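You operate a simulated robot arm through the tools that you are given. There is no shell and no other tool.

You are at the controls of a simulated two-armed robot. One attempt, no reset.

## Task
Set the red float meter to 30 l/min and the blue one to 35 l/min.
Fine: first set the low regulator to 1.5 bar, then open the white lever; the meters pull on each other, so check both at the end and leave them running.

It is judged by the outcome, as a careful person would: the job done as asked, and still so three seconds after it is handed in. It fails if anything else is knocked over, pushed out of place, dropped, spilled or broken.

## Robot
Two 7-joint arms with two-finger grippers on one trunk that stands fixed in place. Base frame: the origin is at the foot of the trunk, x ahead of it, y to its left, z up. Units: mm, degrees, N and s.
The left shoulder is at [25, 163, 1357], the right one opposite. With the tool pointing down near the work surface each hand reaches from about 260 to 720 mm from the base axis, measured 20 degrees to its own side. Payload 2.45 kg a hand.
The tool frame of a hand sits at the grasp point between the pads (the TCP): z along the fingers, y along the line on which they close. The tips reach 26 mm beyond it. Largest opening 96 mm; the body of the gripper starts 69 mm behind the TCP.
Orientation is that of the tool frame in the base frame, as [roll, pitch, yaw] about the fixed x, y, z axes, in that order (R = Rz(yaw) Ry(pitch) Rx(roll)). With the fingers straight down and closing along the base's y, the tool's x points along the base's -x, its y along +y and its z along -z.

## Interface
- The arms move only by the tool play_rows. It takes "left_steps", "right_steps" or both (then of equal length, played together; a hand with none holds still); each is a list of rows, each a list of 7 numbers: the gripper command, from -1 (shut) to 1 (fully open), values between in proportion, then the shift along the tool's x, y, z in mm, then the turn, a rotation vector about the tool's x, y, z in degrees. In form: [[fingers, tx, ty, tz, ax, ay, az], ...]. A call has 1 to 20 rows; each row shifts and turns the commanded pose from where the row before left it, along the tool's axes as they then stand. Each row takes 0.2 s and may step no farther than 50 mm and 8.6 degrees from the row before; otherwise, or with a gripper value out of range, the whole call is refused. Where a pose cannot be reached the arm comes as near as it can. A force on the tool above 40 N (or 10 N above the force at the start of the call, whichever is more), or a blocked arm, ends the call early, and 0.2 s more pass. Each finger halts on what it meets, pressing with about 33 N; the grip force reading is that of the motor and also rises with nothing between the fingers. The clock runs only during rows and for 0.2 s after the last one: add rows that do not move to give the fingers time. The reply holds the time, the measured pose of the TCP, the force on the tool along the base axes, the opening and the grip force, in the units named above and with some noise, with the torque about the TCP (base axes, N m) and any sound that the robot's microphone picked up.
- Cameras (640 x 400 px; columns grow to the right, rows downward): "scene" is now at [63.1, 19.5, 1831.9]; the picture's right is [0.23, -0.97, 0.00], its down [-0.74, -0.18, -0.65] and it looks along [0.63, 0.15, -0.76] (base axes); focal length 329 px, centre (320, 200). "left" rides on the left gripper at [82, -3, -98] in its tool frame; the picture's right is [0.04, 1.00, 0.00], its down [-0.73, 0.03, -0.68] and it looks along [-0.68, 0.03, 0.73] (tool axes); focal length 256 px, centre (320, 200). "right" rides on the right gripper at [82, 3, -98] in its tool frame; the picture's right is [-0.04, 1.00, 0.00], its down [-0.73, -0.03, -0.68] and it looks along [-0.68, -0.03, 0.73] (tool axes); focal length 256 px, centre (320, 200). There is no depth. A picture from a camera that has moved, and an enlarged one, comes with that camera's place and axes in the base frame and with its lens.
- get_image(camera): a new picture of that camera. It takes no simulated time.
- slide_trunk(by): slides the trunk up (or, below 0, down) by that many mm; the arms and the scene camera ride with it, the base frame stays. It gives what a move gives, with no picture.
- turn_head(pan, tilt): turns the head with the scene camera to pan (to the left, within 120 degrees either way) and tilt (down, from -29 to 69), counted from straight ahead of the robot. It gives what a move gives.
- zoom(camera, box): a new picture of the part [left, top, right, bottom] of that camera's present view, enlarged. It takes no simulated time.
- close_job(): hands the job in; it is judged then, once.

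Places have to be worked out from the pictures, the camera data and where the tool is seen. Open the grippers and draw the arms clear of the work before you hand the job in, unless the task says otherwise.

The tools are called after "Emit:" as a command line: name --argument value ..., lists and objects as JSON in quotes. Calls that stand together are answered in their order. play_rows: Moves the arms, as the interface text tells. Its arguments: {"type":"object","properties":{"left_steps":{"type":"array"},"right_steps":{"type":"array"}},"required":[]} The other tools are called the same way: slide_trunk (by) slides the trunk up or down; turn_head (pan, tilt) turns the head that bears the scene camera; get_image (camera) takes a picture; zoom (camera, box) takes an enlarged picture of a part of a camera's view; close_job () hands the job in.

At the start:

```text
t: 0.0
left_tool_pos: [392.4, 345.2, 1512.0]
left_ee_rot: [180.0, 0.0, -180.0]
left_ft_force: [-0.1, -0.2, -0.2]
left_torque: [-0.06, 0.0, -0.01]
left_gripper_width: 96.1
left_gripper_force: 0.1
right_tool_pos: [442.1, -96.2, 1504.3]
right_ee_rot: [180.0, 0.0, 179.9]
right_ft_force: [-0.5, -0.2, -0.7]
right_torque: [-0.02, 0.02, 0.01]
right_gripper_width: 96.0
right_gripper_force: 0.0
trunk travel left (down, up): [-525.0, 42.0]
head pan, tilt: [13.4, 49.2]
```

scene: 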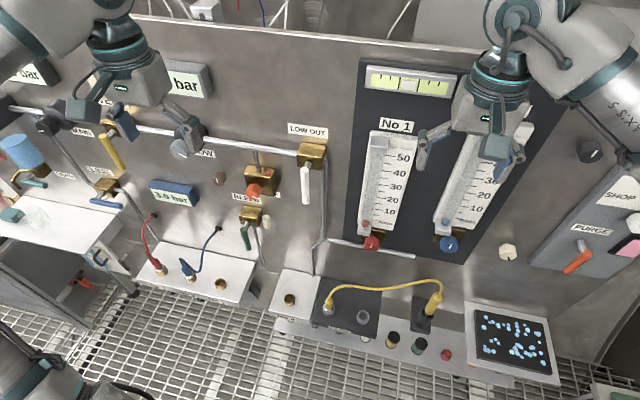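
right: 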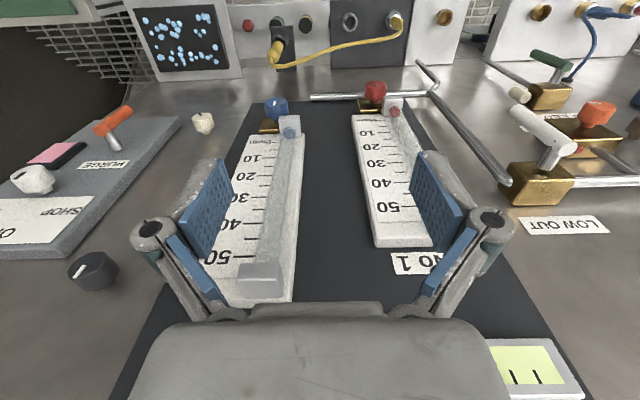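
left: 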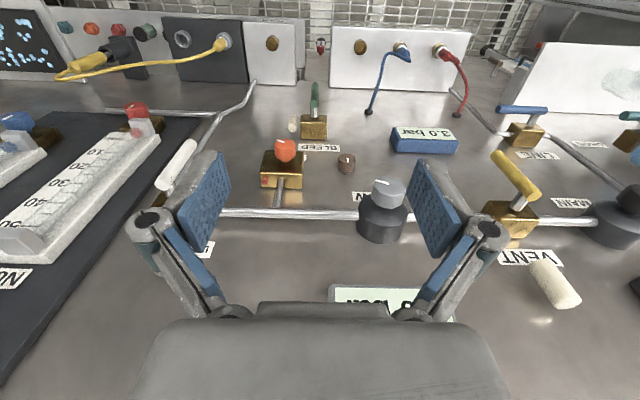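

I'll start by looking at the scene in detail, enlarging the parts of the panel.

Emit:
zoom --camera "scene" --box '[0, 40, 320, 240]'

Emit:
zoom --camera "scene" --box '[320, 40, 640, 240]'

Emit:
zoom --camera "left" --box '[220, 80, 640, 340]'

Emit:
zoom --camera "right" --box '[220, 80, 640, 340]'

```text
2.00 times, centred on (160, 140) of scene
camera zoom: at [63.1, 19.5, 1831.9], right [0.23, -0.97, 0.0], down [-0.74, -0.18, -0.65], along [0.63, 0.15, -0.76], focal length 658 px, centre (640, 320)
```

zoom: 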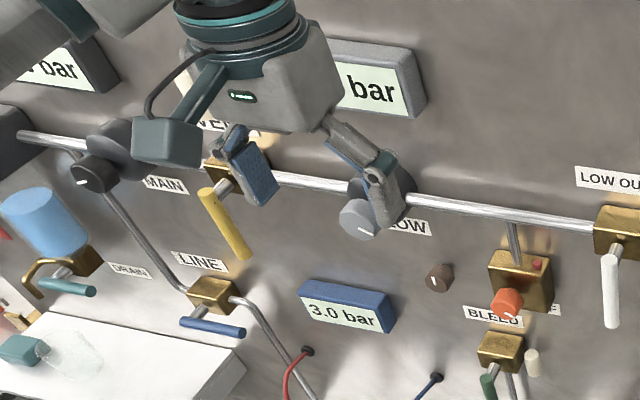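

```text
2.00 times, centred on (480, 140) of scene
camera zoom: at [63.1, 19.5, 1831.9], right [0.23, -0.97, 0.0], down [-0.74, -0.18, -0.65], along [0.63, 0.15, -0.76], focal length 658 px, centre (0, 320)
```

zoom: 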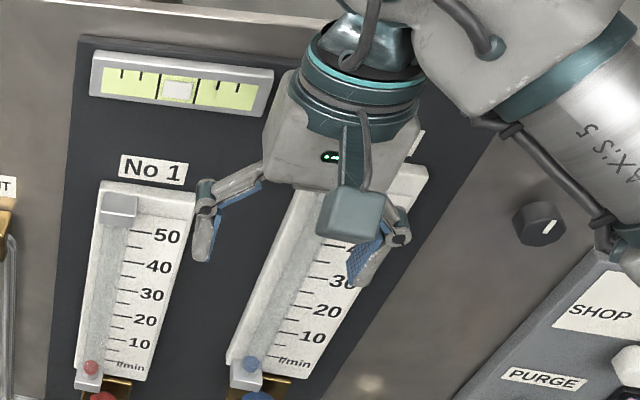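

```text
1.52 times, centred on (430, 210) of left
camera zoom: at [309.7, 343.5, 1610.9], right [-0.04, 1.0, 0.0], down [0.73, 0.03, 0.68], along [0.68, 0.03, -0.73], focal length 390 px, centre (152, 185)
```

zoom: 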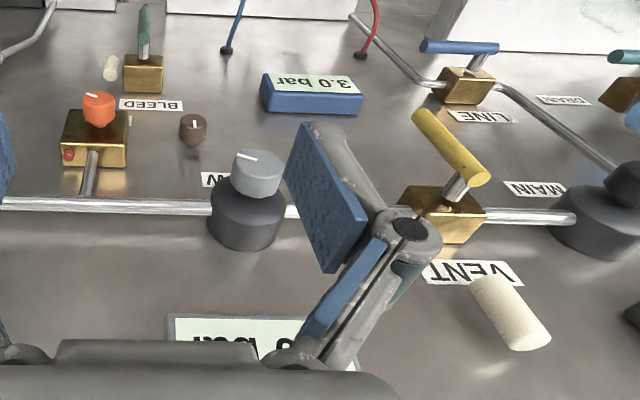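

```text
1.52 times, centred on (430, 210) of right
camera zoom: at [360.5, -92.6, 1602.6], right [0.04, 1.0, 0.0], down [0.73, -0.03, 0.68], along [0.68, -0.03, -0.73], focal length 390 px, centre (152, 185)
```

zoom: 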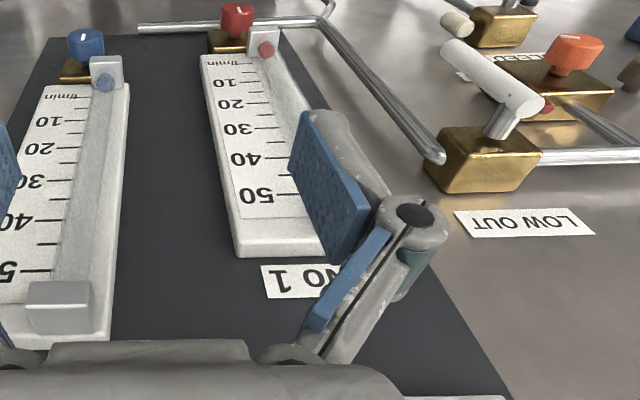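

The panel seems to be a vertical wall with the knobs facing the robot. I turn the head to see what the arms hide now.

Emit:
turn_head --pan 35 --tilt 35

Emit:
get_image --camera "scene"

```text
t: 0.8
left_tool_pos: [388.9, 344.9, 1513.8]
left_ee_rot: [180.0, 0.0, -180.0]
left_ft_force: [-0.7, -0.9, -0.9]
left_torque: [0.0, 0.0, -0.02]
left_gripper_width: 96.2
left_gripper_force: 0.1
right_tool_pos: [439.2, -95.6, 1506.0]
right_ee_rot: [-179.9, 0.0, 180.0]
right_ft_force: [-0.3, 0.3, -0.4]
right_torque: [-0.02, 0.02, -0.04]
right_gripper_width: 96.2
right_gripper_force: 0.1
trunk travel left (down, up): [-525.0, 42.0]
head pan, tilt: [35.0, 35.0]
```

```text
taken
camera scene: at [59.6, 51.8, 1852.4], right [0.57, -0.82, 0.0], down [-0.47, -0.33, -0.82], along [0.67, 0.47, -0.58], focal length 329 px, centre (320, 200)
```

scene: 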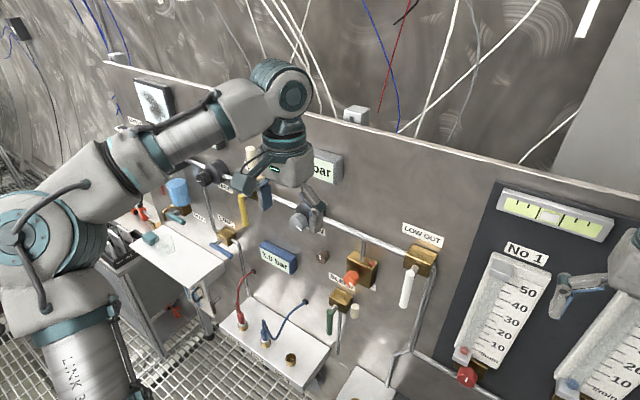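

The knob fronts work out to be near x ≈ 535 (LOW knob about [531, 445, 1353], red knob about [538, 0, 1127]). I pitch both hands from pointing down towards pointing forward, in place, far from the panel.

Emit:
play_rows --left_steps '[[1, 0, 0, 0, 0, -8.2, 0], [1, 0, 0, 0, 0, -8.2, 0], [1, 0, 0, 0, 0, -8.2, 0], [1, 0, 0, 0, 0, -8.2, 0], [1, 0, 0, 0, 0, -8.2, 0]]' --right_steps '[[1, 10, 0, 0, 0, -8.2, 0], [1, 10, 0, 0, 0, -8.2, 0], [1, 10, 0, 0, 0, -8.2, 0], [1, 10, 0, 0, 0, -8.2, 0], [1, 10, 0, 0, 0, -8.2, 0]]'

```text
t: 2.0
left_tool_pos: [385.9, 346.3, 1515.4]
left_ee_rot: [-179.9, 41.4, 179.9]
left_ft_force: [0.2, 0.7, 0.4]
left_torque: [0.01, -0.05, 0.0]
left_gripper_width: 95.9
left_gripper_force: 0.1
right_tool_pos: [391.3, -94.9, 1492.6]
right_ee_rot: [179.9, 41.4, 179.8]
right_ft_force: [0.5, -0.5, 0.1]
right_torque: [0.01, 0.01, 0.02]
right_gripper_width: 95.8
right_gripper_force: 0.1
trunk travel left (down, up): [-525.0, 42.0]
head pan, tilt: [35.0, 35.0]
```

Both hands follow. I continue the pitch to horizontal.

Emit:
play_rows --left_steps '[[1, 0, 0, 0, 0, -8.1, 0], [1, 0, 0, 0, 0, -8.1, 0], [1, 0, 0, 0, 0, -8.1, 0], [1, 0, 0, 0, 0, -8.1, 0], [1, 0, 0, 0, 0, -8.1, 0], [1, 0, 0, 0, 0, -8.1, 0]]' --right_steps '[[1, 0, 0, 0, 0, -8.1, 0], [1, 0, 0, 0, 0, -8.1, 0], [1, 0, 0, 0, 0, -8.1, 0], [1, 0, 0, 0, 0, -8.1, 0], [1, 0, 0, 0, 0, -8.1, 0], [1, 0, 0, 0, 0, -8.1, 0]]'

Emit:
get_image --camera "left"

Emit:
get_image --camera "right"

Emit:
get_image --camera "scene"

```text
t: 3.5
left_tool_pos: [400.4, 353.4, 1520.7]
left_ee_rot: [-173.4, 89.7, -173.5]
left_ft_force: [0.9, 1.3, 0.8]
left_torque: [-0.03, 0.01, 0.03]
left_gripper_width: 95.8
left_gripper_force: 0.0
left hand out of reach, approached as far as the arm can: row 6
right_tool_pos: [404.3, -87.2, 1497.6]
right_ee_rot: [-177.8, 89.5, -177.9]
right_ft_force: [0.7, -0.2, 0.1]
right_torque: [-0.01, -0.02, 0.05]
right_gripper_width: 96.0
right_gripper_force: 0.0
right hand out of reach, approached as far as the arm can: row 6
trunk travel left (down, up): [-525.0, 42.0]
head pan, tilt: [35.0, 35.0]
```

```text
taken
camera left: at [300.1, 350.4, 1440.1], right [0.0, 1.0, -0.04], down [-0.67, 0.03, 0.74], along [0.74, 0.03, 0.67], focal length 256 px, centre (320, 200)
```

left: 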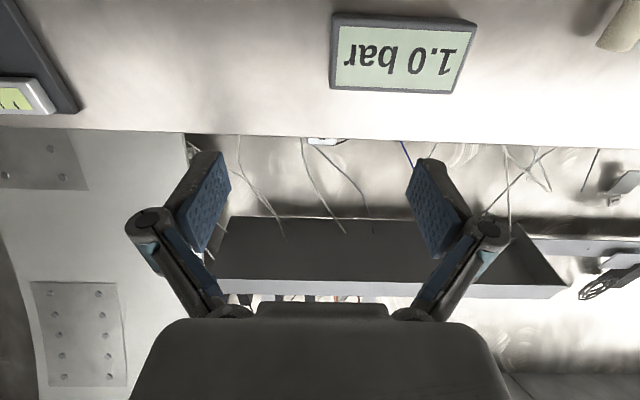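

```text
taken
camera right: at [303.4, -85.0, 1415.7], right [0.0, 1.0, 0.04], down [-0.67, -0.03, 0.74], along [0.74, -0.03, 0.67], focal length 256 px, centre (320, 200)
```

right: 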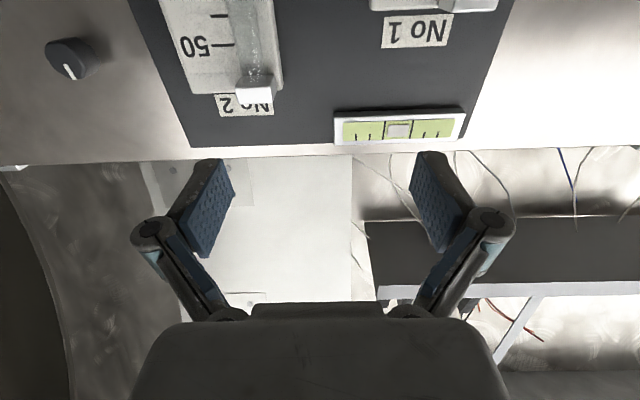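

```text
taken
camera scene: at [62.3, 54.1, 1852.3], right [0.57, -0.82, 0.0], down [-0.47, -0.33, -0.82], along [0.67, 0.47, -0.58], focal length 329 px, centre (320, 200)
```

scene: 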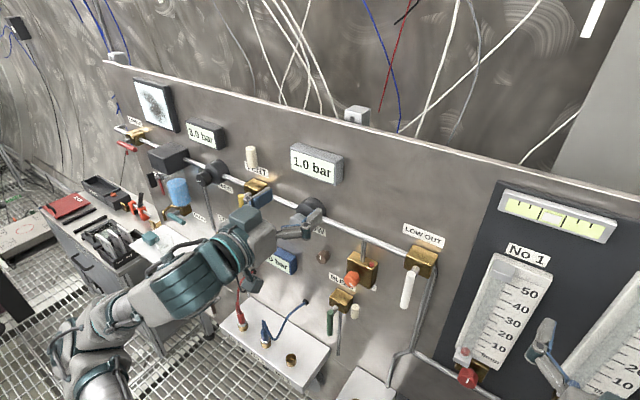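

The display over LOW reads 1.0 bar. I enlarge the scene for the LOW regulator, the white lever and meters.

Emit:
zoom --camera "scene" --box '[220, 120, 460, 270]'

Emit:
zoom --camera "scene" --box '[100, 80, 340, 230]'

Emit:
zoom --camera "scene" --box '[370, 200, 640, 400]'

```text
2.67 times, centred on (340, 195) of scene
camera zoom: at [62.3, 54.1, 1852.3], right [0.57, -0.82, 0.0], down [-0.47, -0.33, -0.82], along [0.67, 0.47, -0.58], focal length 878 px, centre (267, 213)
```

zoom: 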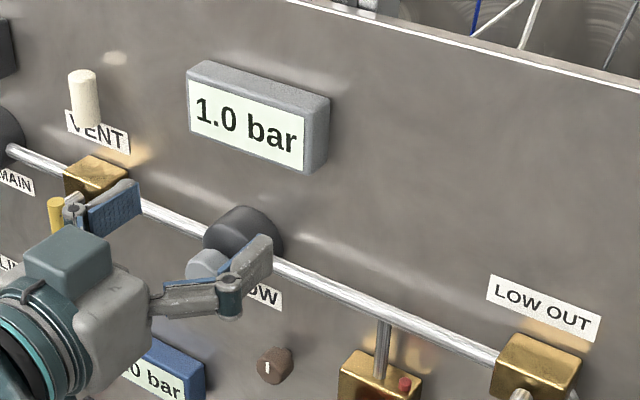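

```text
2.67 times, centred on (220, 155) of scene
camera zoom: at [62.3, 54.1, 1852.3], right [0.57, -0.82, 0.0], down [-0.47, -0.33, -0.82], along [0.67, 0.47, -0.58], focal length 878 px, centre (587, 320)
```

zoom: 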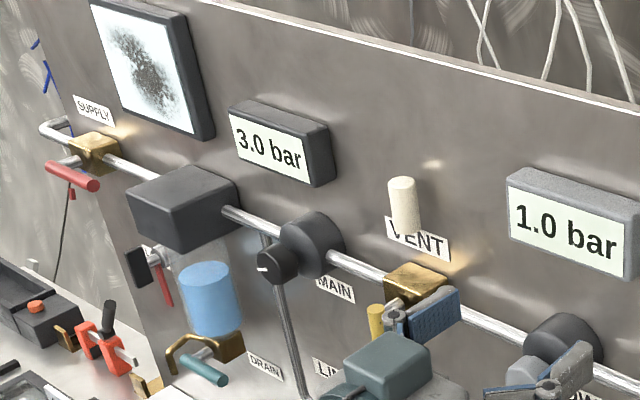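

```text
2.00 times, centred on (505, 300) of scene
camera zoom: at [62.3, 54.1, 1852.3], right [0.57, -0.82, 0.0], down [-0.47, -0.33, -0.82], along [0.67, 0.47, -0.58], focal length 658 px, centre (-50, 0)
```

zoom: 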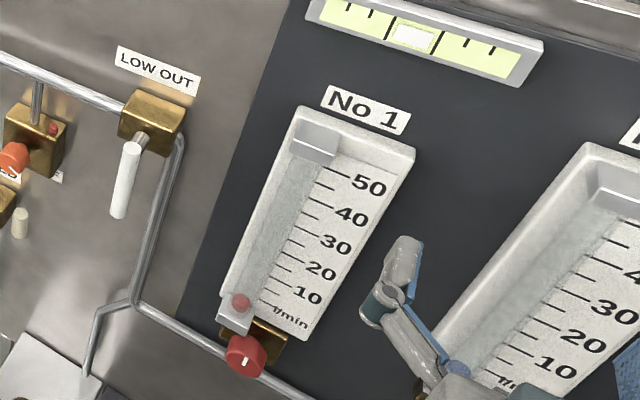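

Supply and line levers lie along their pipes (open), the white one hangs down, across its pipe (shut). I bring the left hand down in front of the LOW knob, still well off the panel, and draw nearer by looking.

Emit:
play_rows --left_steps '[[1, 40, 23, 0, 0, 0, 0], [1, 40, 23, 0, 0, 0, 0], [1, 40, 23, 0, 0, 0, 0], [1, 40, 23, 0, 0, 0, 0]]'

Emit:
get_image --camera "left"

Emit:
get_image --camera "scene"

```text
t: 4.5
left_tool_pos: [402.1, 450.9, 1365.8]
left_ee_rot: [179.0, 89.7, 179.2]
left_ft_force: [1.0, 0.6, 0.3]
left_torque: [-0.01, 0.0, -0.04]
left_gripper_width: 96.2
left_gripper_force: 0.0
left hand out of reach, approached as far as the arm can: row 1
right_tool_pos: [398.9, -89.9, 1499.2]
right_ee_rot: [178.8, 89.7, 178.6]
right_ft_force: [-0.1, -0.3, 0.8]
right_torque: [-0.01, 0.03, 0.02]
right_gripper_width: 96.0
right_gripper_force: 0.1
trunk travel left (down, up): [-525.0, 42.0]
head pan, tilt: [35.0, 35.0]
```

```text
taken
camera left: at [303.1, 449.1, 1285.6], right [0.0, 1.0, -0.04], down [-0.68, 0.03, 0.74], along [0.74, 0.03, 0.68], focal length 256 px, centre (320, 200)
```

left: 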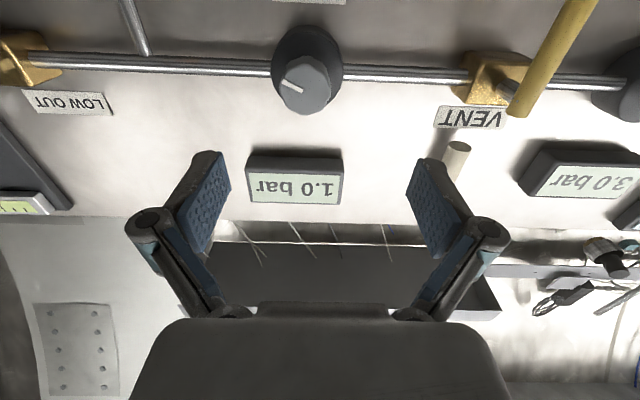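

```text
taken
camera scene: at [55.8, 53.9, 1852.5], right [0.57, -0.82, 0.0], down [-0.47, -0.33, -0.82], along [0.67, 0.47, -0.58], focal length 329 px, centre (320, 200)
```

scene: 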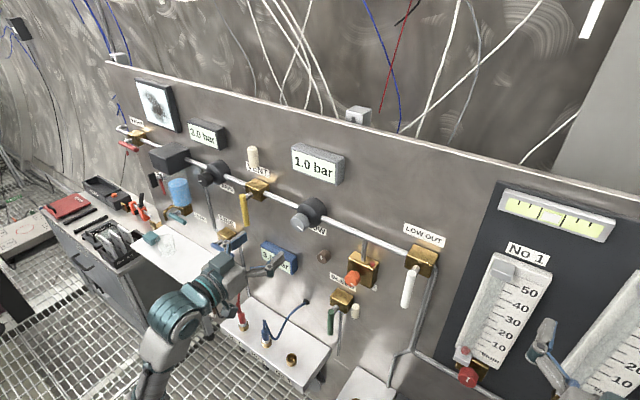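

The hand is now below-front of the LOW knob and the display stays in the wrist view. I enlarge both views to triangulate the knob.

Emit:
zoom --camera "left" --box '[220, 0, 420, 125]'

Emit:
zoom --camera "scene" --box '[240, 170, 400, 270]'

```text
3.20 times, centred on (320, 62) of left
camera zoom: at [303.1, 449.1, 1285.6], right [0.0, 1.0, -0.04], down [-0.68, 0.03, 0.74], along [0.74, 0.03, 0.68], focal length 819 px, centre (320, 640)
```

zoom: 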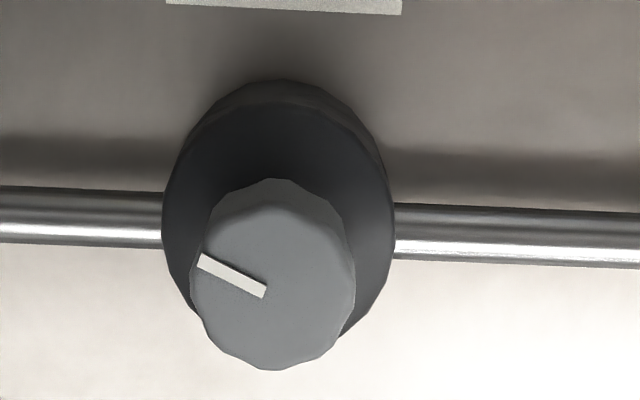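

```text
4.00 times, centred on (320, 220) of scene
camera zoom: at [55.8, 53.9, 1852.5], right [0.57, -0.82, 0.0], down [-0.47, -0.33, -0.82], along [0.67, 0.47, -0.58], focal length 1317 px, centre (320, 120)
```

zoom: 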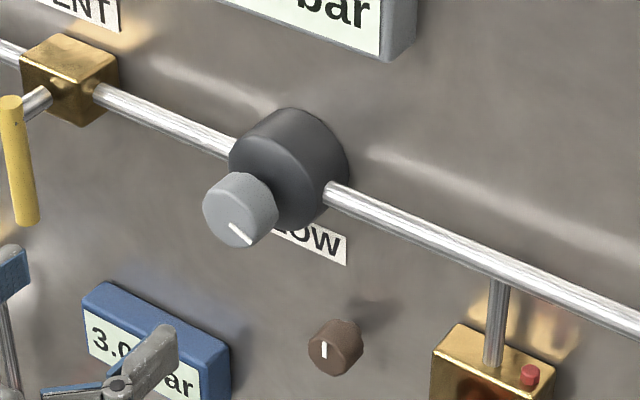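

The LOW knob front works out at about [515, 440, 1362], 40 mm across and 20 mm deep. I bring the open left hand to x ≈ 462 on that axis and look again.

Emit:
play_rows --left_steps '[[1, 2, -5, 30, 0, 0, 0], [1, 2, -6, 28, 0, 0, 0], [1, 0, 0, 0, 0, 0, 0]]'

Emit:
get_image --camera "left"

Emit:
zoom --camera "scene" --box '[240, 170, 400, 270]'

```text
t: 5.2
left_tool_pos: [462.1, 439.6, 1362.2]
left_ee_rot: [-173.1, 89.6, -173.1]
left_ft_force: [0.3, -0.2, -0.4]
left_torque: [0.04, 0.0, -0.03]
left_gripper_width: 96.1
left_gripper_force: 0.1
right_tool_pos: [398.1, -88.3, 1497.4]
right_ee_rot: [-179.4, 89.7, -179.5]
right_ft_force: [0.1, 0.2, -0.2]
right_torque: [0.02, 0.02, 0.03]
right_gripper_width: 96.0
right_gripper_force: 0.0
trunk travel left (down, up): [-525.0, 42.0]
head pan, tilt: [35.0, 35.0]
```

```text
taken
camera left: at [362.3, 437.1, 1282.3], right [0.0, 1.0, -0.04], down [-0.68, 0.03, 0.74], along [0.74, 0.03, 0.68], focal length 256 px, centre (320, 200)
```

left: 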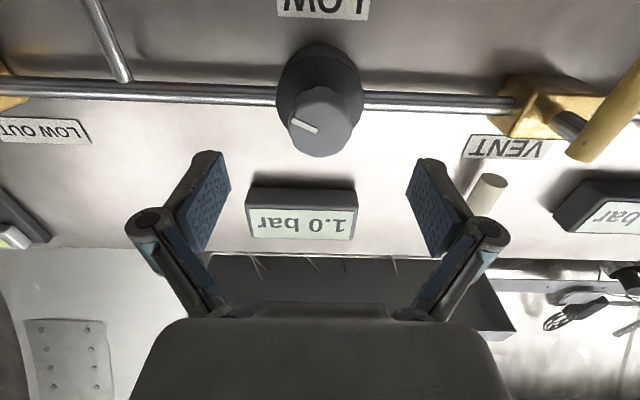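

```text
4.00 times, centred on (320, 220) of scene
camera zoom: at [57.5, 52.6, 1852.5], right [0.57, -0.82, 0.0], down [-0.47, -0.33, -0.82], along [0.67, 0.47, -0.58], focal length 1317 px, centre (320, 120)
```

zoom: 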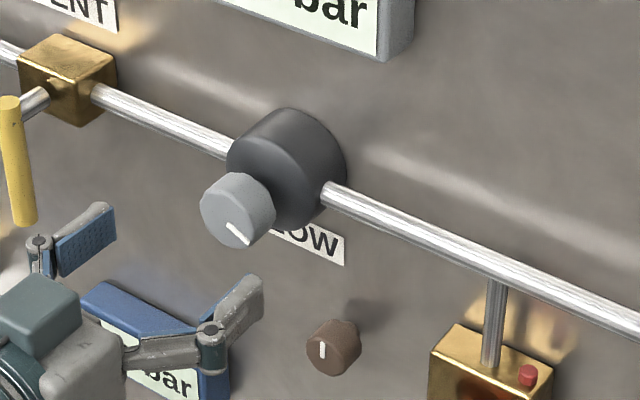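

The knob axis lies on the tool axis within about 2 mm. I advance 54 mm so that the open fingers stand around the knob and look before closing.

Emit:
play_rows --left_steps '[[1, 0, 0, 20, 0, 0, 0], [1, 0, 0, 20, 0, 0, 0], [1, 0, 1, 14, 0, 0, 0], [1, 0, 0, 0, 0, 0, 0]]'

Emit:
get_image --camera "left"

Emit:
zoom --camera "scene" --box '[240, 170, 400, 270]'

```text
t: 6.2
left_tool_pos: [515.9, 440.3, 1361.6]
left_ee_rot: [-176.3, 89.7, -176.2]
left_ft_force: [0.5, -0.3, -0.4]
left_torque: [0.0, 0.01, 0.0]
left_gripper_width: 95.9
left_gripper_force: 0.1
right_tool_pos: [399.6, -88.6, 1496.9]
right_ee_rot: [178.2, 89.7, 178.0]
right_ft_force: [-0.7, 0.2, 0.2]
right_torque: [0.02, -0.06, 0.02]
right_gripper_width: 96.1
right_gripper_force: 0.1
trunk travel left (down, up): [-525.0, 42.0]
head pan, tilt: [35.0, 35.0]
```

```text
taken
camera left: at [416.9, 437.0, 1280.6], right [0.0, 1.0, -0.04], down [-0.68, 0.03, 0.74], along [0.74, 0.03, 0.67], focal length 256 px, centre (320, 200)
```

left: 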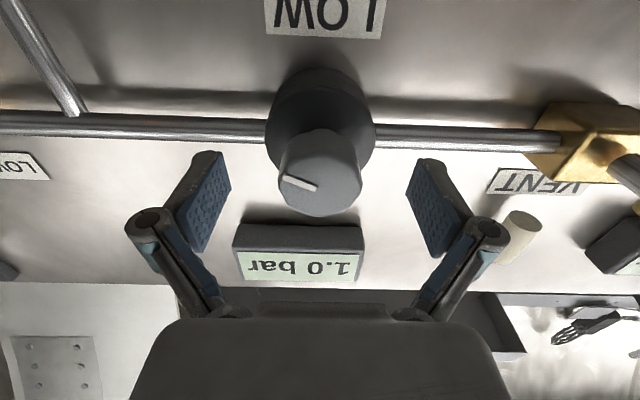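

```text
4.00 times, centred on (320, 220) of scene
camera zoom: at [58.6, 52.3, 1852.5], right [0.57, -0.82, 0.0], down [-0.47, -0.33, -0.82], along [0.67, 0.47, -0.58], focal length 1317 px, centre (320, 120)
```

zoom: 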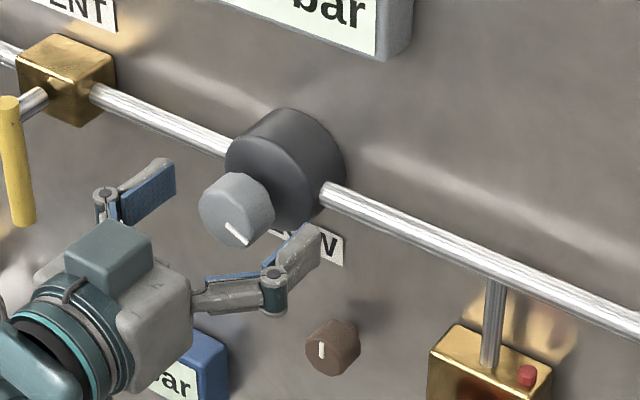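

TCP is about at the knob's front plane. I enlarge to check the height centring before closing.

Emit:
zoom --camera "left" --box '[220, 120, 420, 245]'

Emit:
zoom --camera "scene" --box '[250, 200, 330, 250]'

```text
3.20 times, centred on (320, 182) of left
camera zoom: at [416.9, 437.0, 1280.6], right [0.0, 1.0, -0.04], down [-0.68, 0.03, 0.74], along [0.74, 0.03, 0.67], focal length 819 px, centre (320, 256)
```

zoom: 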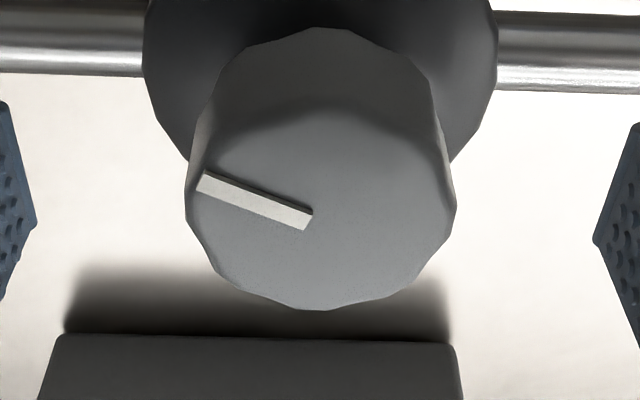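

```text
8.00 times, centred on (290, 225) of scene
camera zoom: at [58.6, 52.3, 1852.5], right [0.57, -0.82, 0.0], down [-0.47, -0.33, -0.82], along [0.67, 0.47, -0.58], focal length 2634 px, centre (560, 0)
```

zoom: 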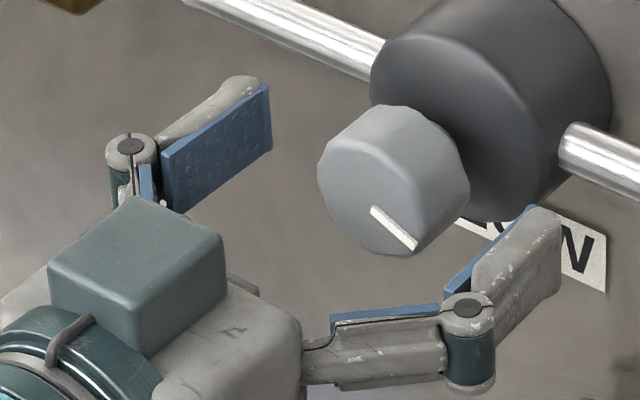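

Alignment in y is within 1 mm and height looks close. I close the left fingers on the LOW knob.

Emit:
play_rows --left_steps '[[0, 0, 0, 0, 0, 0, 0], [-0.3, 0, 0, 0, 0, 0, 0], [-1, 0, 0, 0, 0, 0, 0], [-1, 0, 0, 0, 0, 0, 0]]'

Emit:
get_image --camera "left"

Emit:
zoom --camera "scene" --box '[250, 200, 330, 250]'

```text
t: 7.2
left_tool_pos: [516.0, 439.3, 1360.9]
left_ee_rot: [-177.8, 89.8, -177.7]
left_ft_force: [1.0, 0.9, 1.7]
left_torque: [0.01, 0.06, 0.1]
left_gripper_width: 41.0
left_gripper_force: 44.8
right_tool_pos: [399.3, -89.3, 1497.8]
right_ee_rot: [177.6, 89.8, 177.5]
right_ft_force: [0.2, 0.0, -0.1]
right_torque: [-0.01, 0.01, -0.03]
right_gripper_width: 96.0
right_gripper_force: 0.0
trunk travel left (down, up): [-525.0, 42.0]
head pan, tilt: [35.0, 35.0]
```

```text
taken
camera left: at [416.7, 437.0, 1280.7], right [0.0, 1.0, -0.04], down [-0.68, 0.03, 0.74], along [0.74, 0.03, 0.67], focal length 256 px, centre (320, 200)
```

left: 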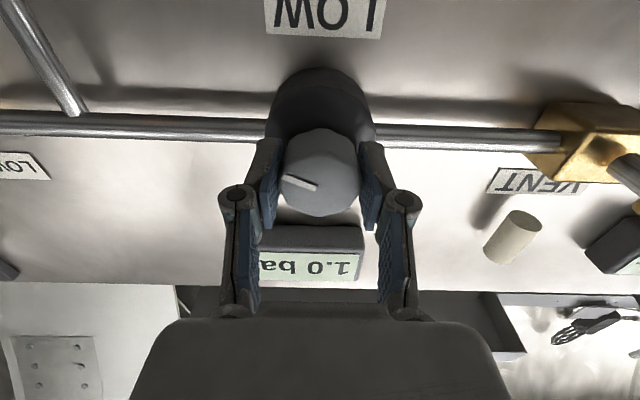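

```text
8.00 times, centred on (290, 225) of scene
camera zoom: at [58.6, 52.8, 1852.5], right [0.57, -0.82, 0.0], down [-0.47, -0.33, -0.82], along [0.67, 0.47, -0.58], focal length 2634 px, centre (560, 0)
```

zoom: 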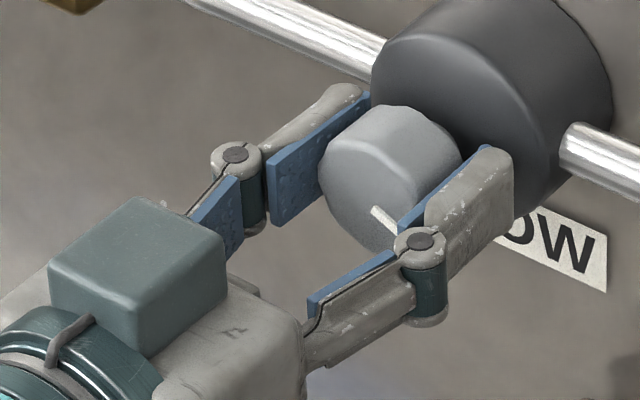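

The knob is held (41 mm). I turn it a small step clockwise (about +z of the tool) and read the display.

Emit:
play_rows --left_steps '[[-1, 0, 0, 0, 0, 0, 8], [-1, 0, 0, 0, 0, 0, 8], [-1, 0, 0, 0, 0, 0, 0]]'

Emit:
get_image --camera "left"

Emit:
zoom --camera "scene" --box '[240, 130, 400, 230]'

```text
t: 8.1
left_tool_pos: [515.9, 440.3, 1360.7]
left_ee_rot: [91.3, 73.9, 91.2]
left_ft_force: [1.2, 0.6, -1.7]
left_torque: [0.02, 0.08, -0.07]
left_gripper_width: 41.1
left_gripper_force: 45.0
right_tool_pos: [399.2, -90.0, 1497.5]
right_ee_rot: [178.7, 89.6, 178.6]
right_ft_force: [0.2, 0.1, 0.7]
right_torque: [0.0, 0.0, -0.01]
right_gripper_width: 96.0
right_gripper_force: 0.1
trunk travel left (down, up): [-525.0, 42.0]
head pan, tilt: [35.0, 35.0]
```

```text
taken
camera left: at [416.6, 459.5, 1283.1], right [0.0, 0.97, 0.24], down [-0.67, -0.17, 0.72], along [0.74, -0.16, 0.65], focal length 256 px, centre (320, 200)
```

left: 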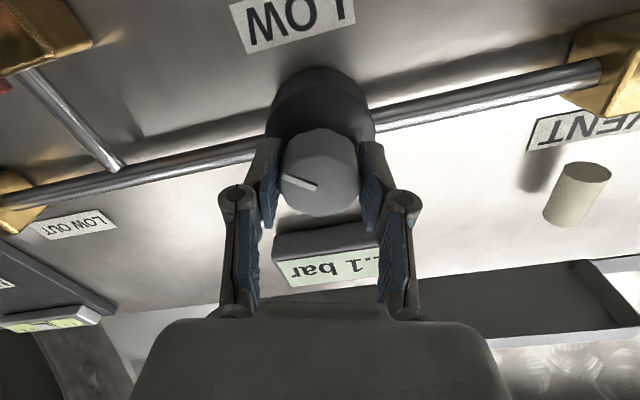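

```text
4.00 times, centred on (320, 180) of scene
camera zoom: at [59.3, 53.4, 1852.4], right [0.57, -0.82, 0.0], down [-0.47, -0.33, -0.82], along [0.67, 0.47, -0.58], focal length 1317 px, centre (320, 280)
```

zoom: 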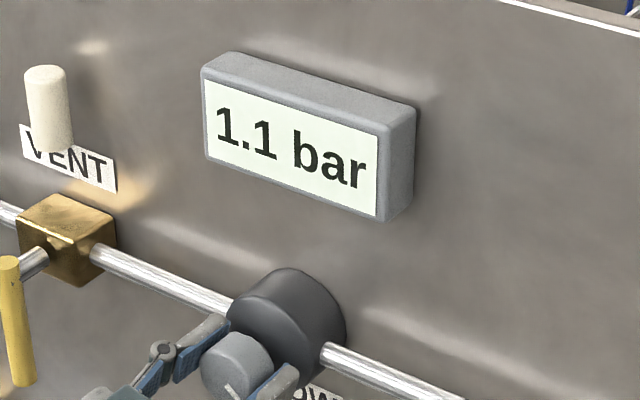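

16° clockwise raised it to 1.1 bar. I go on in small steps, reading the display each time.

Emit:
play_rows --left_steps '[[-1, 0, 0, 0, 0, 0, 8], [-1, 0, 0, 0, 0, 0, 8], [-1, 0, 0, 0, 0, 0, 0]]'

Emit:
zoom --camera "scene" --box '[240, 130, 400, 230]'

```text
t: 8.8
left_tool_pos: [515.8, 439.1, 1361.0]
left_ee_rot: [90.7, 58.0, 90.5]
left_ft_force: [1.9, -0.5, -4.6]
left_torque: [0.01, 0.31, 0.16]
left_gripper_width: 41.1
left_gripper_force: 44.3
right_tool_pos: [400.2, -88.8, 1498.3]
right_ee_rot: [177.0, 89.7, 176.9]
right_ft_force: [0.4, -0.2, 0.7]
right_torque: [-0.01, 0.03, 0.03]
right_gripper_width: 95.9
right_gripper_force: 0.0
trunk travel left (down, up): [-525.0, 42.0]
head pan, tilt: [35.0, 35.0]
```

```text
4.00 times, centred on (320, 180) of scene
camera zoom: at [59.8, 52.8, 1852.4], right [0.57, -0.82, 0.0], down [-0.47, -0.33, -0.82], along [0.67, 0.47, -0.58], focal length 1317 px, centre (320, 280)
```

zoom: 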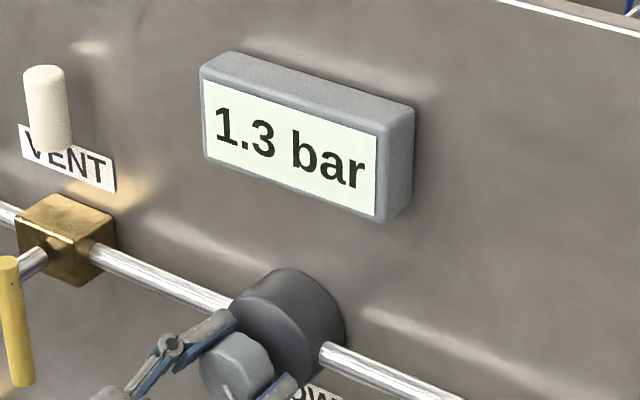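

Now 1.3 bar. Another 8° step.

Emit:
play_rows --left_steps '[[-1, 0, 0, 0, 0, 0, 8], [-1, 0, 0, 0, 0, 0, 0]]'

Emit:
zoom --camera "scene" --box '[240, 130, 400, 230]'

```text
t: 9.4
left_tool_pos: [517.1, 439.7, 1360.7]
left_ee_rot: [90.7, 49.9, 90.4]
left_ft_force: [1.8, -2.8, -5.5]
left_torque: [0.0, 0.19, 0.11]
left_gripper_width: 41.2
left_gripper_force: 45.0
right_tool_pos: [401.2, -89.5, 1497.2]
right_ee_rot: [177.4, 89.6, 177.4]
right_ft_force: [0.3, -0.3, -0.4]
right_torque: [0.01, 0.0, 0.01]
right_gripper_width: 96.0
right_gripper_force: 0.1
trunk travel left (down, up): [-525.0, 42.0]
head pan, tilt: [35.0, 35.0]
```

```text
4.00 times, centred on (320, 180) of scene
camera zoom: at [60.5, 52.7, 1852.3], right [0.57, -0.82, 0.0], down [-0.47, -0.33, -0.82], along [0.67, 0.47, -0.58], focal length 1317 px, centre (320, 280)
```

zoom: 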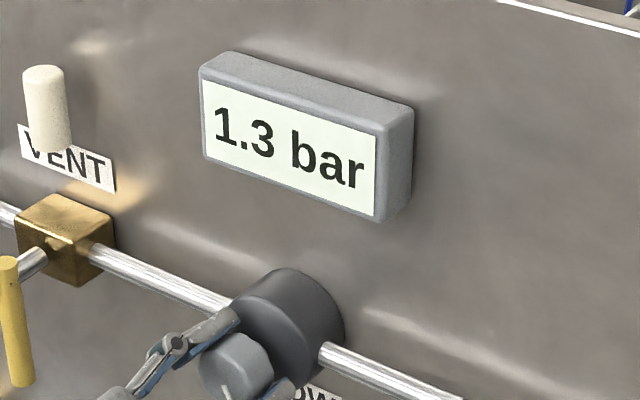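

Still 1.3 bar (rounded). Another 8°.

Emit:
play_rows --left_steps '[[-1, 0, 0, 0, 0, 0, 8], [-1, 0, 0, 0, 0, 0, 0]]'

Emit:
zoom --camera "scene" --box '[240, 130, 400, 230]'

```text
t: 10.1
left_tool_pos: [514.9, 439.0, 1360.3]
left_ee_rot: [90.5, 41.9, 90.3]
left_ft_force: [0.5, -2.2, -6.8]
left_torque: [-0.02, 0.33, 0.21]
left_gripper_width: 40.8
left_gripper_force: 45.2
right_tool_pos: [400.3, -89.2, 1498.4]
right_ee_rot: [176.9, 89.7, 176.7]
right_ft_force: [-0.2, -0.2, -0.8]
right_torque: [-0.02, -0.02, -0.01]
right_gripper_width: 95.9
right_gripper_force: 0.1
trunk travel left (down, up): [-525.0, 42.0]
head pan, tilt: [35.0, 35.0]
```

```text
4.00 times, centred on (320, 180) of scene
camera zoom: at [60.2, 52.5, 1852.4], right [0.57, -0.82, 0.0], down [-0.47, -0.33, -0.82], along [0.67, 0.47, -0.58], focal length 1317 px, centre (320, 280)
```

zoom: 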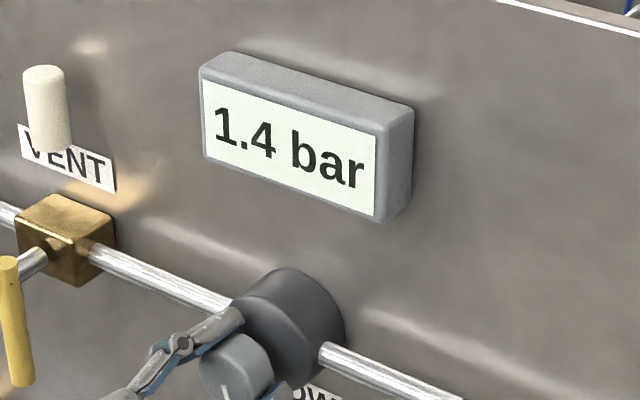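

1.4 bar at 48° of turn; that fits about 0.1 bar per 12°. I step on in 4° steps.

Emit:
play_rows --left_steps '[[-1, 0, 0, 0, 0, 0, 4], [-1, 0, 0, 0, 0, 0, 0]]'

Emit:
zoom --camera "scene" --box '[280, 140, 360, 190]'

```text
t: 10.7
left_tool_pos: [516.4, 438.4, 1360.6]
left_ee_rot: [90.5, 38.0, 90.2]
left_ft_force: [-1.1, -3.4, -9.5]
left_torque: [-0.03, 0.31, 0.09]
left_gripper_width: 40.7
left_gripper_force: 45.0
right_tool_pos: [400.1, -89.5, 1498.3]
right_ee_rot: [176.7, 89.5, 176.4]
right_ft_force: [-0.6, -0.3, -0.5]
right_torque: [0.0, 0.0, 0.0]
right_gripper_width: 95.9
right_gripper_force: 0.1
trunk travel left (down, up): [-525.0, 42.0]
head pan, tilt: [35.0, 35.0]
```

```text
8.00 times, centred on (320, 165) of scene
camera zoom: at [60.1, 52.5, 1852.3], right [0.57, -0.82, 0.0], down [-0.47, -0.33, -0.82], along [0.67, 0.47, -0.58], focal length 2634 px, centre (320, 480)
```

zoom: 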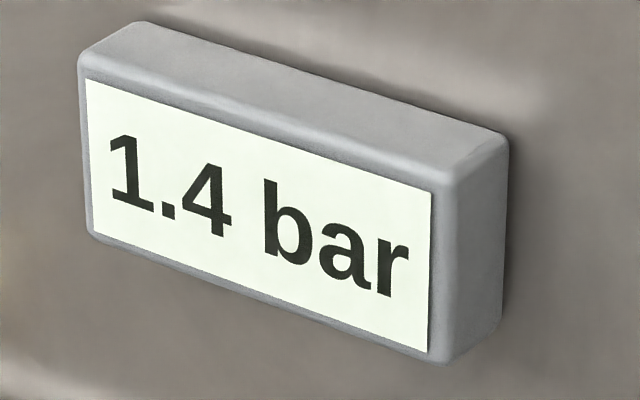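

Still 1.4 at 52°. The side force of about 10 N says the knob axis is slightly under the tool axis, so I ease 2 mm down while turning 4° more.

Emit:
play_rows --left_steps '[[-1, 1.2, -1.6, 0, 0, 0, 4], [-1, 0, 0, 0, 0, 0, 0]]'

Emit:
zoom --camera "scene" --box '[280, 140, 360, 190]'

```text
t: 11.2
left_tool_pos: [515.6, 439.0, 1360.5]
left_ee_rot: [90.2, 33.9, 90.1]
left_ft_force: [3.8, -2.4, 0.8]
left_torque: [0.02, 0.38, 0.56]
left_gripper_width: 41.0
left_gripper_force: 44.9
right_tool_pos: [400.6, -90.1, 1498.7]
right_ee_rot: [174.7, 89.5, 174.5]
right_ft_force: [0.1, 0.5, -0.6]
right_torque: [0.01, 0.02, 0.0]
right_gripper_width: 95.9
right_gripper_force: 0.2
trunk travel left (down, up): [-525.0, 42.0]
head pan, tilt: [35.0, 35.0]
```

```text
8.00 times, centred on (320, 165) of scene
camera zoom: at [60.2, 51.6, 1852.5], right [0.57, -0.82, 0.0], down [-0.47, -0.33, -0.82], along [0.67, 0.47, -0.58], focal length 2634 px, centre (320, 480)
```

zoom: 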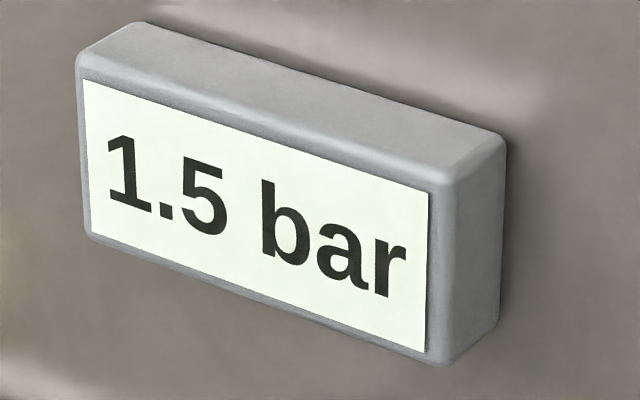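

1.5 bar has just come up at 56°; about 4.5° more puts it mid-way in the 1.5 band.

Emit:
play_rows --left_steps '[[-1, 0, 0, 0, 0, 0, 4.5], [-1, 0, 0, 0, 0, 0, 0], [-1, 0, 0, 0, 0, 0, 0]]'

Emit:
zoom --camera "scene" --box '[280, 140, 360, 190]'

Emit:
get_image --camera "left"

```text
t: 12.1
left_tool_pos: [515.6, 438.5, 1360.3]
left_ee_rot: [90.2, 29.4, 90.1]
left_ft_force: [7.0, -0.2, 5.2]
left_torque: [0.02, -0.25, -0.17]
left_gripper_width: 40.9
left_gripper_force: 45.1
right_tool_pos: [400.8, -90.2, 1498.1]
right_ee_rot: [175.1, 89.6, 174.8]
right_ft_force: [-0.4, -0.4, -0.9]
right_torque: [-0.01, -0.02, 0.02]
right_gripper_width: 96.1
right_gripper_force: 0.1
trunk travel left (down, up): [-525.0, 42.0]
head pan, tilt: [35.0, 35.0]
```

```text
8.00 times, centred on (320, 165) of scene
camera zoom: at [60.0, 51.5, 1852.5], right [0.57, -0.82, 0.0], down [-0.47, -0.33, -0.82], along [0.67, 0.47, -0.58], focal length 2634 px, centre (320, 480)
```

zoom: 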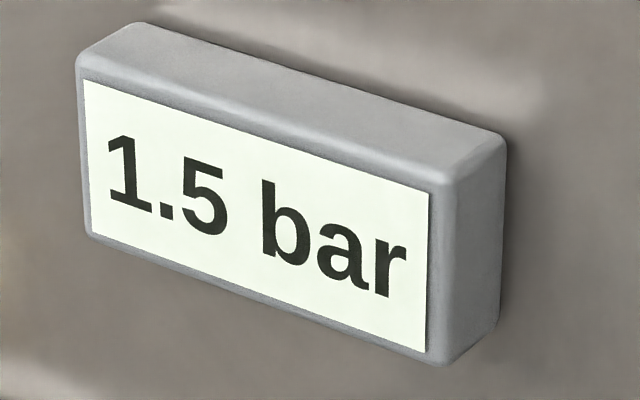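

```text
taken
camera left: at [417.0, 508.8, 1318.6], right [0.0, 0.53, 0.85], down [-0.68, -0.62, 0.39], along [0.73, -0.58, 0.35], focal length 256 px, centre (320, 200)
```

left: 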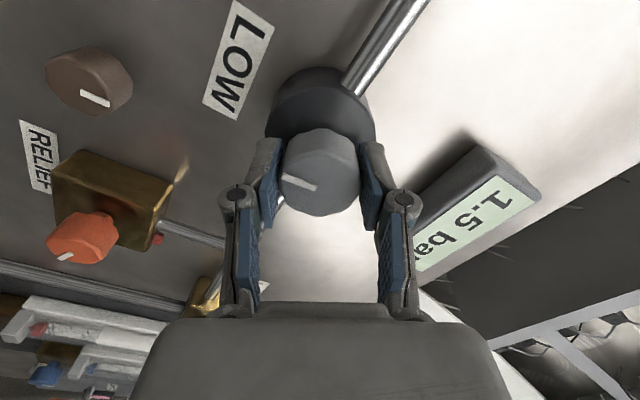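

1.5 bar holds. I open the left fingers in place and back off 60 mm straight along the knob's axis.

Emit:
play_rows --left_steps '[[-0.1, 0, 0, 0, 0, 0, 0], [0.5, 0, 0, 0, 0, 0, 0], [0.5, 0, 0, 0, 0, 0, 0], [0.5, 0, 0, -20, 0, 0, 0], [0.5, 0, 0, -40, 0, 0, 0], [0.5, 0, 0, 0, 0, 0, 0]]'

Emit:
zoom --camera "scene" --box '[240, 130, 400, 230]'

Emit:
get_image --camera "left"

```text
t: 13.4
left_tool_pos: [454.8, 439.1, 1360.6]
left_ee_rot: [90.5, 29.4, 90.2]
left_ft_force: [0.1, 0.9, -0.3]
left_torque: [0.02, 0.0, 0.0]
left_gripper_width: 72.2
left_gripper_force: 0.1
right_tool_pos: [401.2, -89.4, 1497.5]
right_ee_rot: [177.1, 89.6, 177.0]
right_ft_force: [0.6, 0.1, -0.9]
right_torque: [-0.02, -0.01, -0.01]
right_gripper_width: 96.0
right_gripper_force: 0.1
trunk travel left (down, up): [-525.0, 42.0]
head pan, tilt: [35.0, 35.0]
```

```text
4.00 times, centred on (320, 180) of scene
camera zoom: at [57.9, 52.8, 1852.5], right [0.57, -0.82, 0.0], down [-0.47, -0.33, -0.82], along [0.67, 0.47, -0.58], focal length 1317 px, centre (320, 280)
```

zoom: 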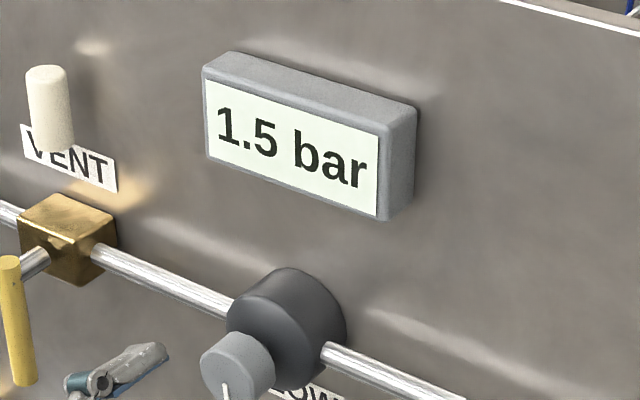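

```text
taken
camera left: at [356.4, 509.3, 1318.4], right [0.01, 0.53, 0.85], down [-0.68, -0.62, 0.39], along [0.74, -0.58, 0.35], focal length 256 px, centre (320, 200)
```

left: 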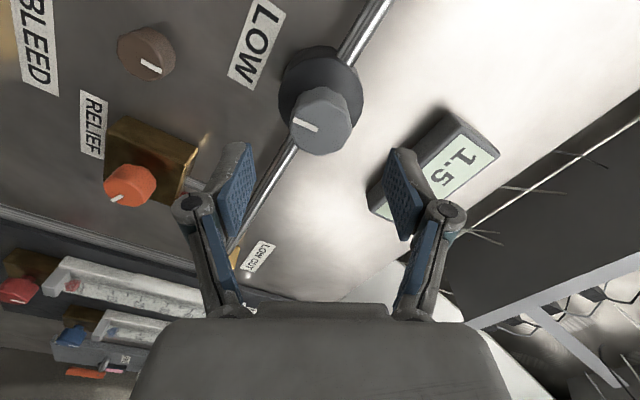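

The LOW display stays at 1.5 bar with the hand off. Next the white lever: I draw the left hand back, unroll it and move it across to in front of the lever, well clear of the panel.

Emit:
play_rows --left_steps '[[0.5, 0, 0, -30, 0, 0, -8.5], [0.5, 0, 0, -25, 0, 0, -8.5], [0.5, 0, 0, 0, 0, 0, -8.5], [0.5, 0, 0, 0, 0, 0, -8.5], [0.5, 0, 0, 0, 0, 0, -8.5], [0.5, 0, 0, 0, 0, 0, -8.5], [0.5, 0, 0, 0, 0, 0, -8.5], [0.5, 0, 0, 0, 0, 0, -1], [0.5, 5, -45, 0, 0, 0, 0], [0.5, 5, -45, 0, 0, 0, 0], [0.5, 5, -45, 0, 0, 0, 0], [0.5, 5, -45, 0, 0, 0, 0], [0.5, 5, -45, 0, 0, 0, 0], [0.5, 5, -45, 0, 0, 0, 0], [0.5, 0, 0, 0, 0, 0, 0]]'

Emit:
get_image --camera "left"

Emit:
get_image --camera "scene"

```text
t: 16.6
left_tool_pos: [489.1, 219.8, 1328.6]
left_ee_rot: [152.6, 89.7, 152.4]
left_ft_force: [-0.4, -0.1, 0.2]
left_torque: [-0.03, 0.01, 0.02]
left_gripper_width: 71.9
left_gripper_force: 0.1
left hand out of reach, approached as far as the arm can: row 9, 10, 11, 12, 13, 14
right_tool_pos: [398.9, -92.4, 1498.1]
right_ee_rot: [155.2, 89.6, 155.0]
right_ft_force: [0.2, -0.9, 1.2]
right_torque: [0.03, -0.03, 0.04]
right_gripper_width: 96.0
right_gripper_force: 0.1
trunk travel left (down, up): [-525.0, 42.0]
head pan, tilt: [35.0, 35.0]
```

```text
taken
camera left: at [390.8, 216.9, 1246.9], right [0.0, 1.0, -0.04], down [-0.68, 0.03, 0.74], along [0.74, 0.03, 0.68], focal length 256 px, centre (320, 200)
```

left: 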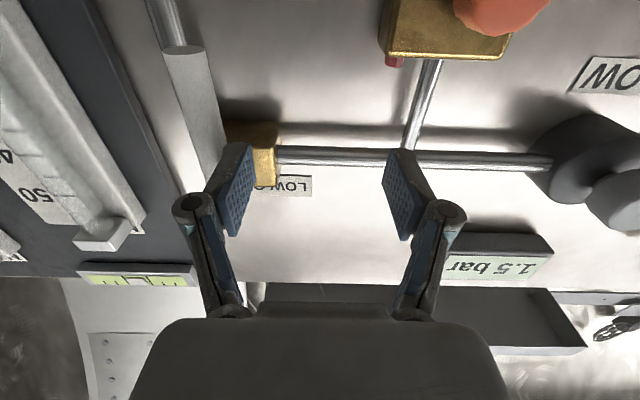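

```text
taken
camera scene: at [58.4, 47.1, 1852.6], right [0.57, -0.82, 0.0], down [-0.47, -0.33, -0.82], along [0.67, 0.47, -0.57], focal length 329 px, centre (320, 200)
```

scene: 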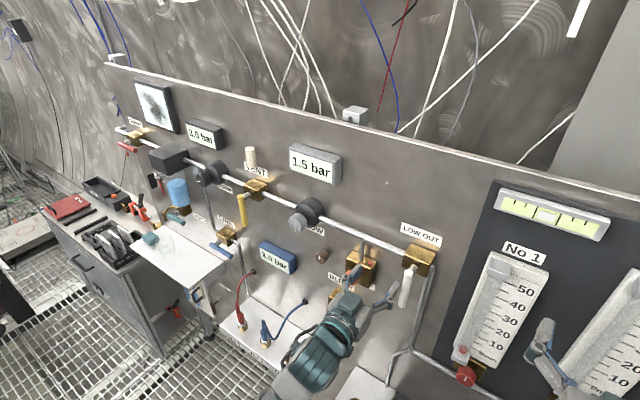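

The arm cannot fold close enough there, so the hand slid out to x = 489 (no contact felt). I look closely at the lever before moving any more.

Emit:
zoom --camera "scene" --box '[340, 220, 460, 320]'

Emit:
zoom --camera "left" --box '[100, 0, 420, 200]'

```text
4.00 times, centred on (400, 270) of scene
camera zoom: at [58.4, 47.1, 1852.6], right [0.57, -0.82, 0.0], down [-0.47, -0.33, -0.82], along [0.67, 0.47, -0.57], focal length 1317 px, centre (0, -80)
```

zoom: 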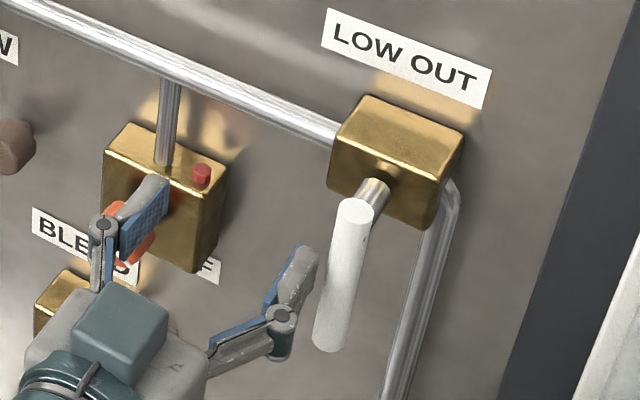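

```text
2.00 times, centred on (260, 100) of left
camera zoom: at [390.8, 216.9, 1246.9], right [0.0, 1.0, -0.04], down [-0.68, 0.03, 0.74], along [0.74, 0.03, 0.68], focal length 512 px, centre (440, 400)
```

zoom: 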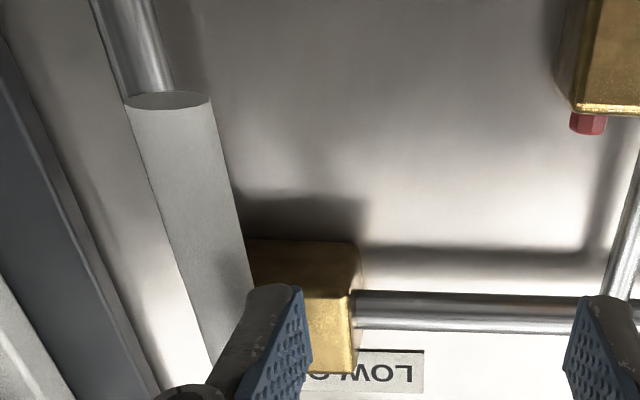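

The lever handle hangs at about x = 511, y = 160, from its stem at z ≈ 1360 down to z ≈ 1275. The right arm has more room to fold there, so I take the left hand away leftward first, in a short safe step.

Emit:
play_rows --left_steps '[[0.5, 0, 30, 0, 0, 0, 0], [0.5, 0, 40, 0, 0, 0, 0], [0.5, 0, 40, 0, 0, 0, 0], [0.5, 0, 0, 0, 0, 0, 0]]'

```text
t: 17.6
left_tool_pos: [491.7, 334.2, 1327.5]
left_ee_rot: [178.7, 89.7, 178.6]
left_ft_force: [0.5, 1.0, -0.3]
left_torque: [-0.02, -0.01, 0.02]
left_gripper_width: 72.3
left_gripper_force: 0.0
right_tool_pos: [400.6, -89.2, 1496.4]
right_ee_rot: [177.3, 89.6, 177.1]
right_ft_force: [0.2, -1.1, -0.8]
right_torque: [-0.03, 0.01, 0.01]
right_gripper_width: 96.1
right_gripper_force: 0.1
trunk travel left (down, up): [-525.0, 42.0]
head pan, tilt: [35.0, 35.0]
```

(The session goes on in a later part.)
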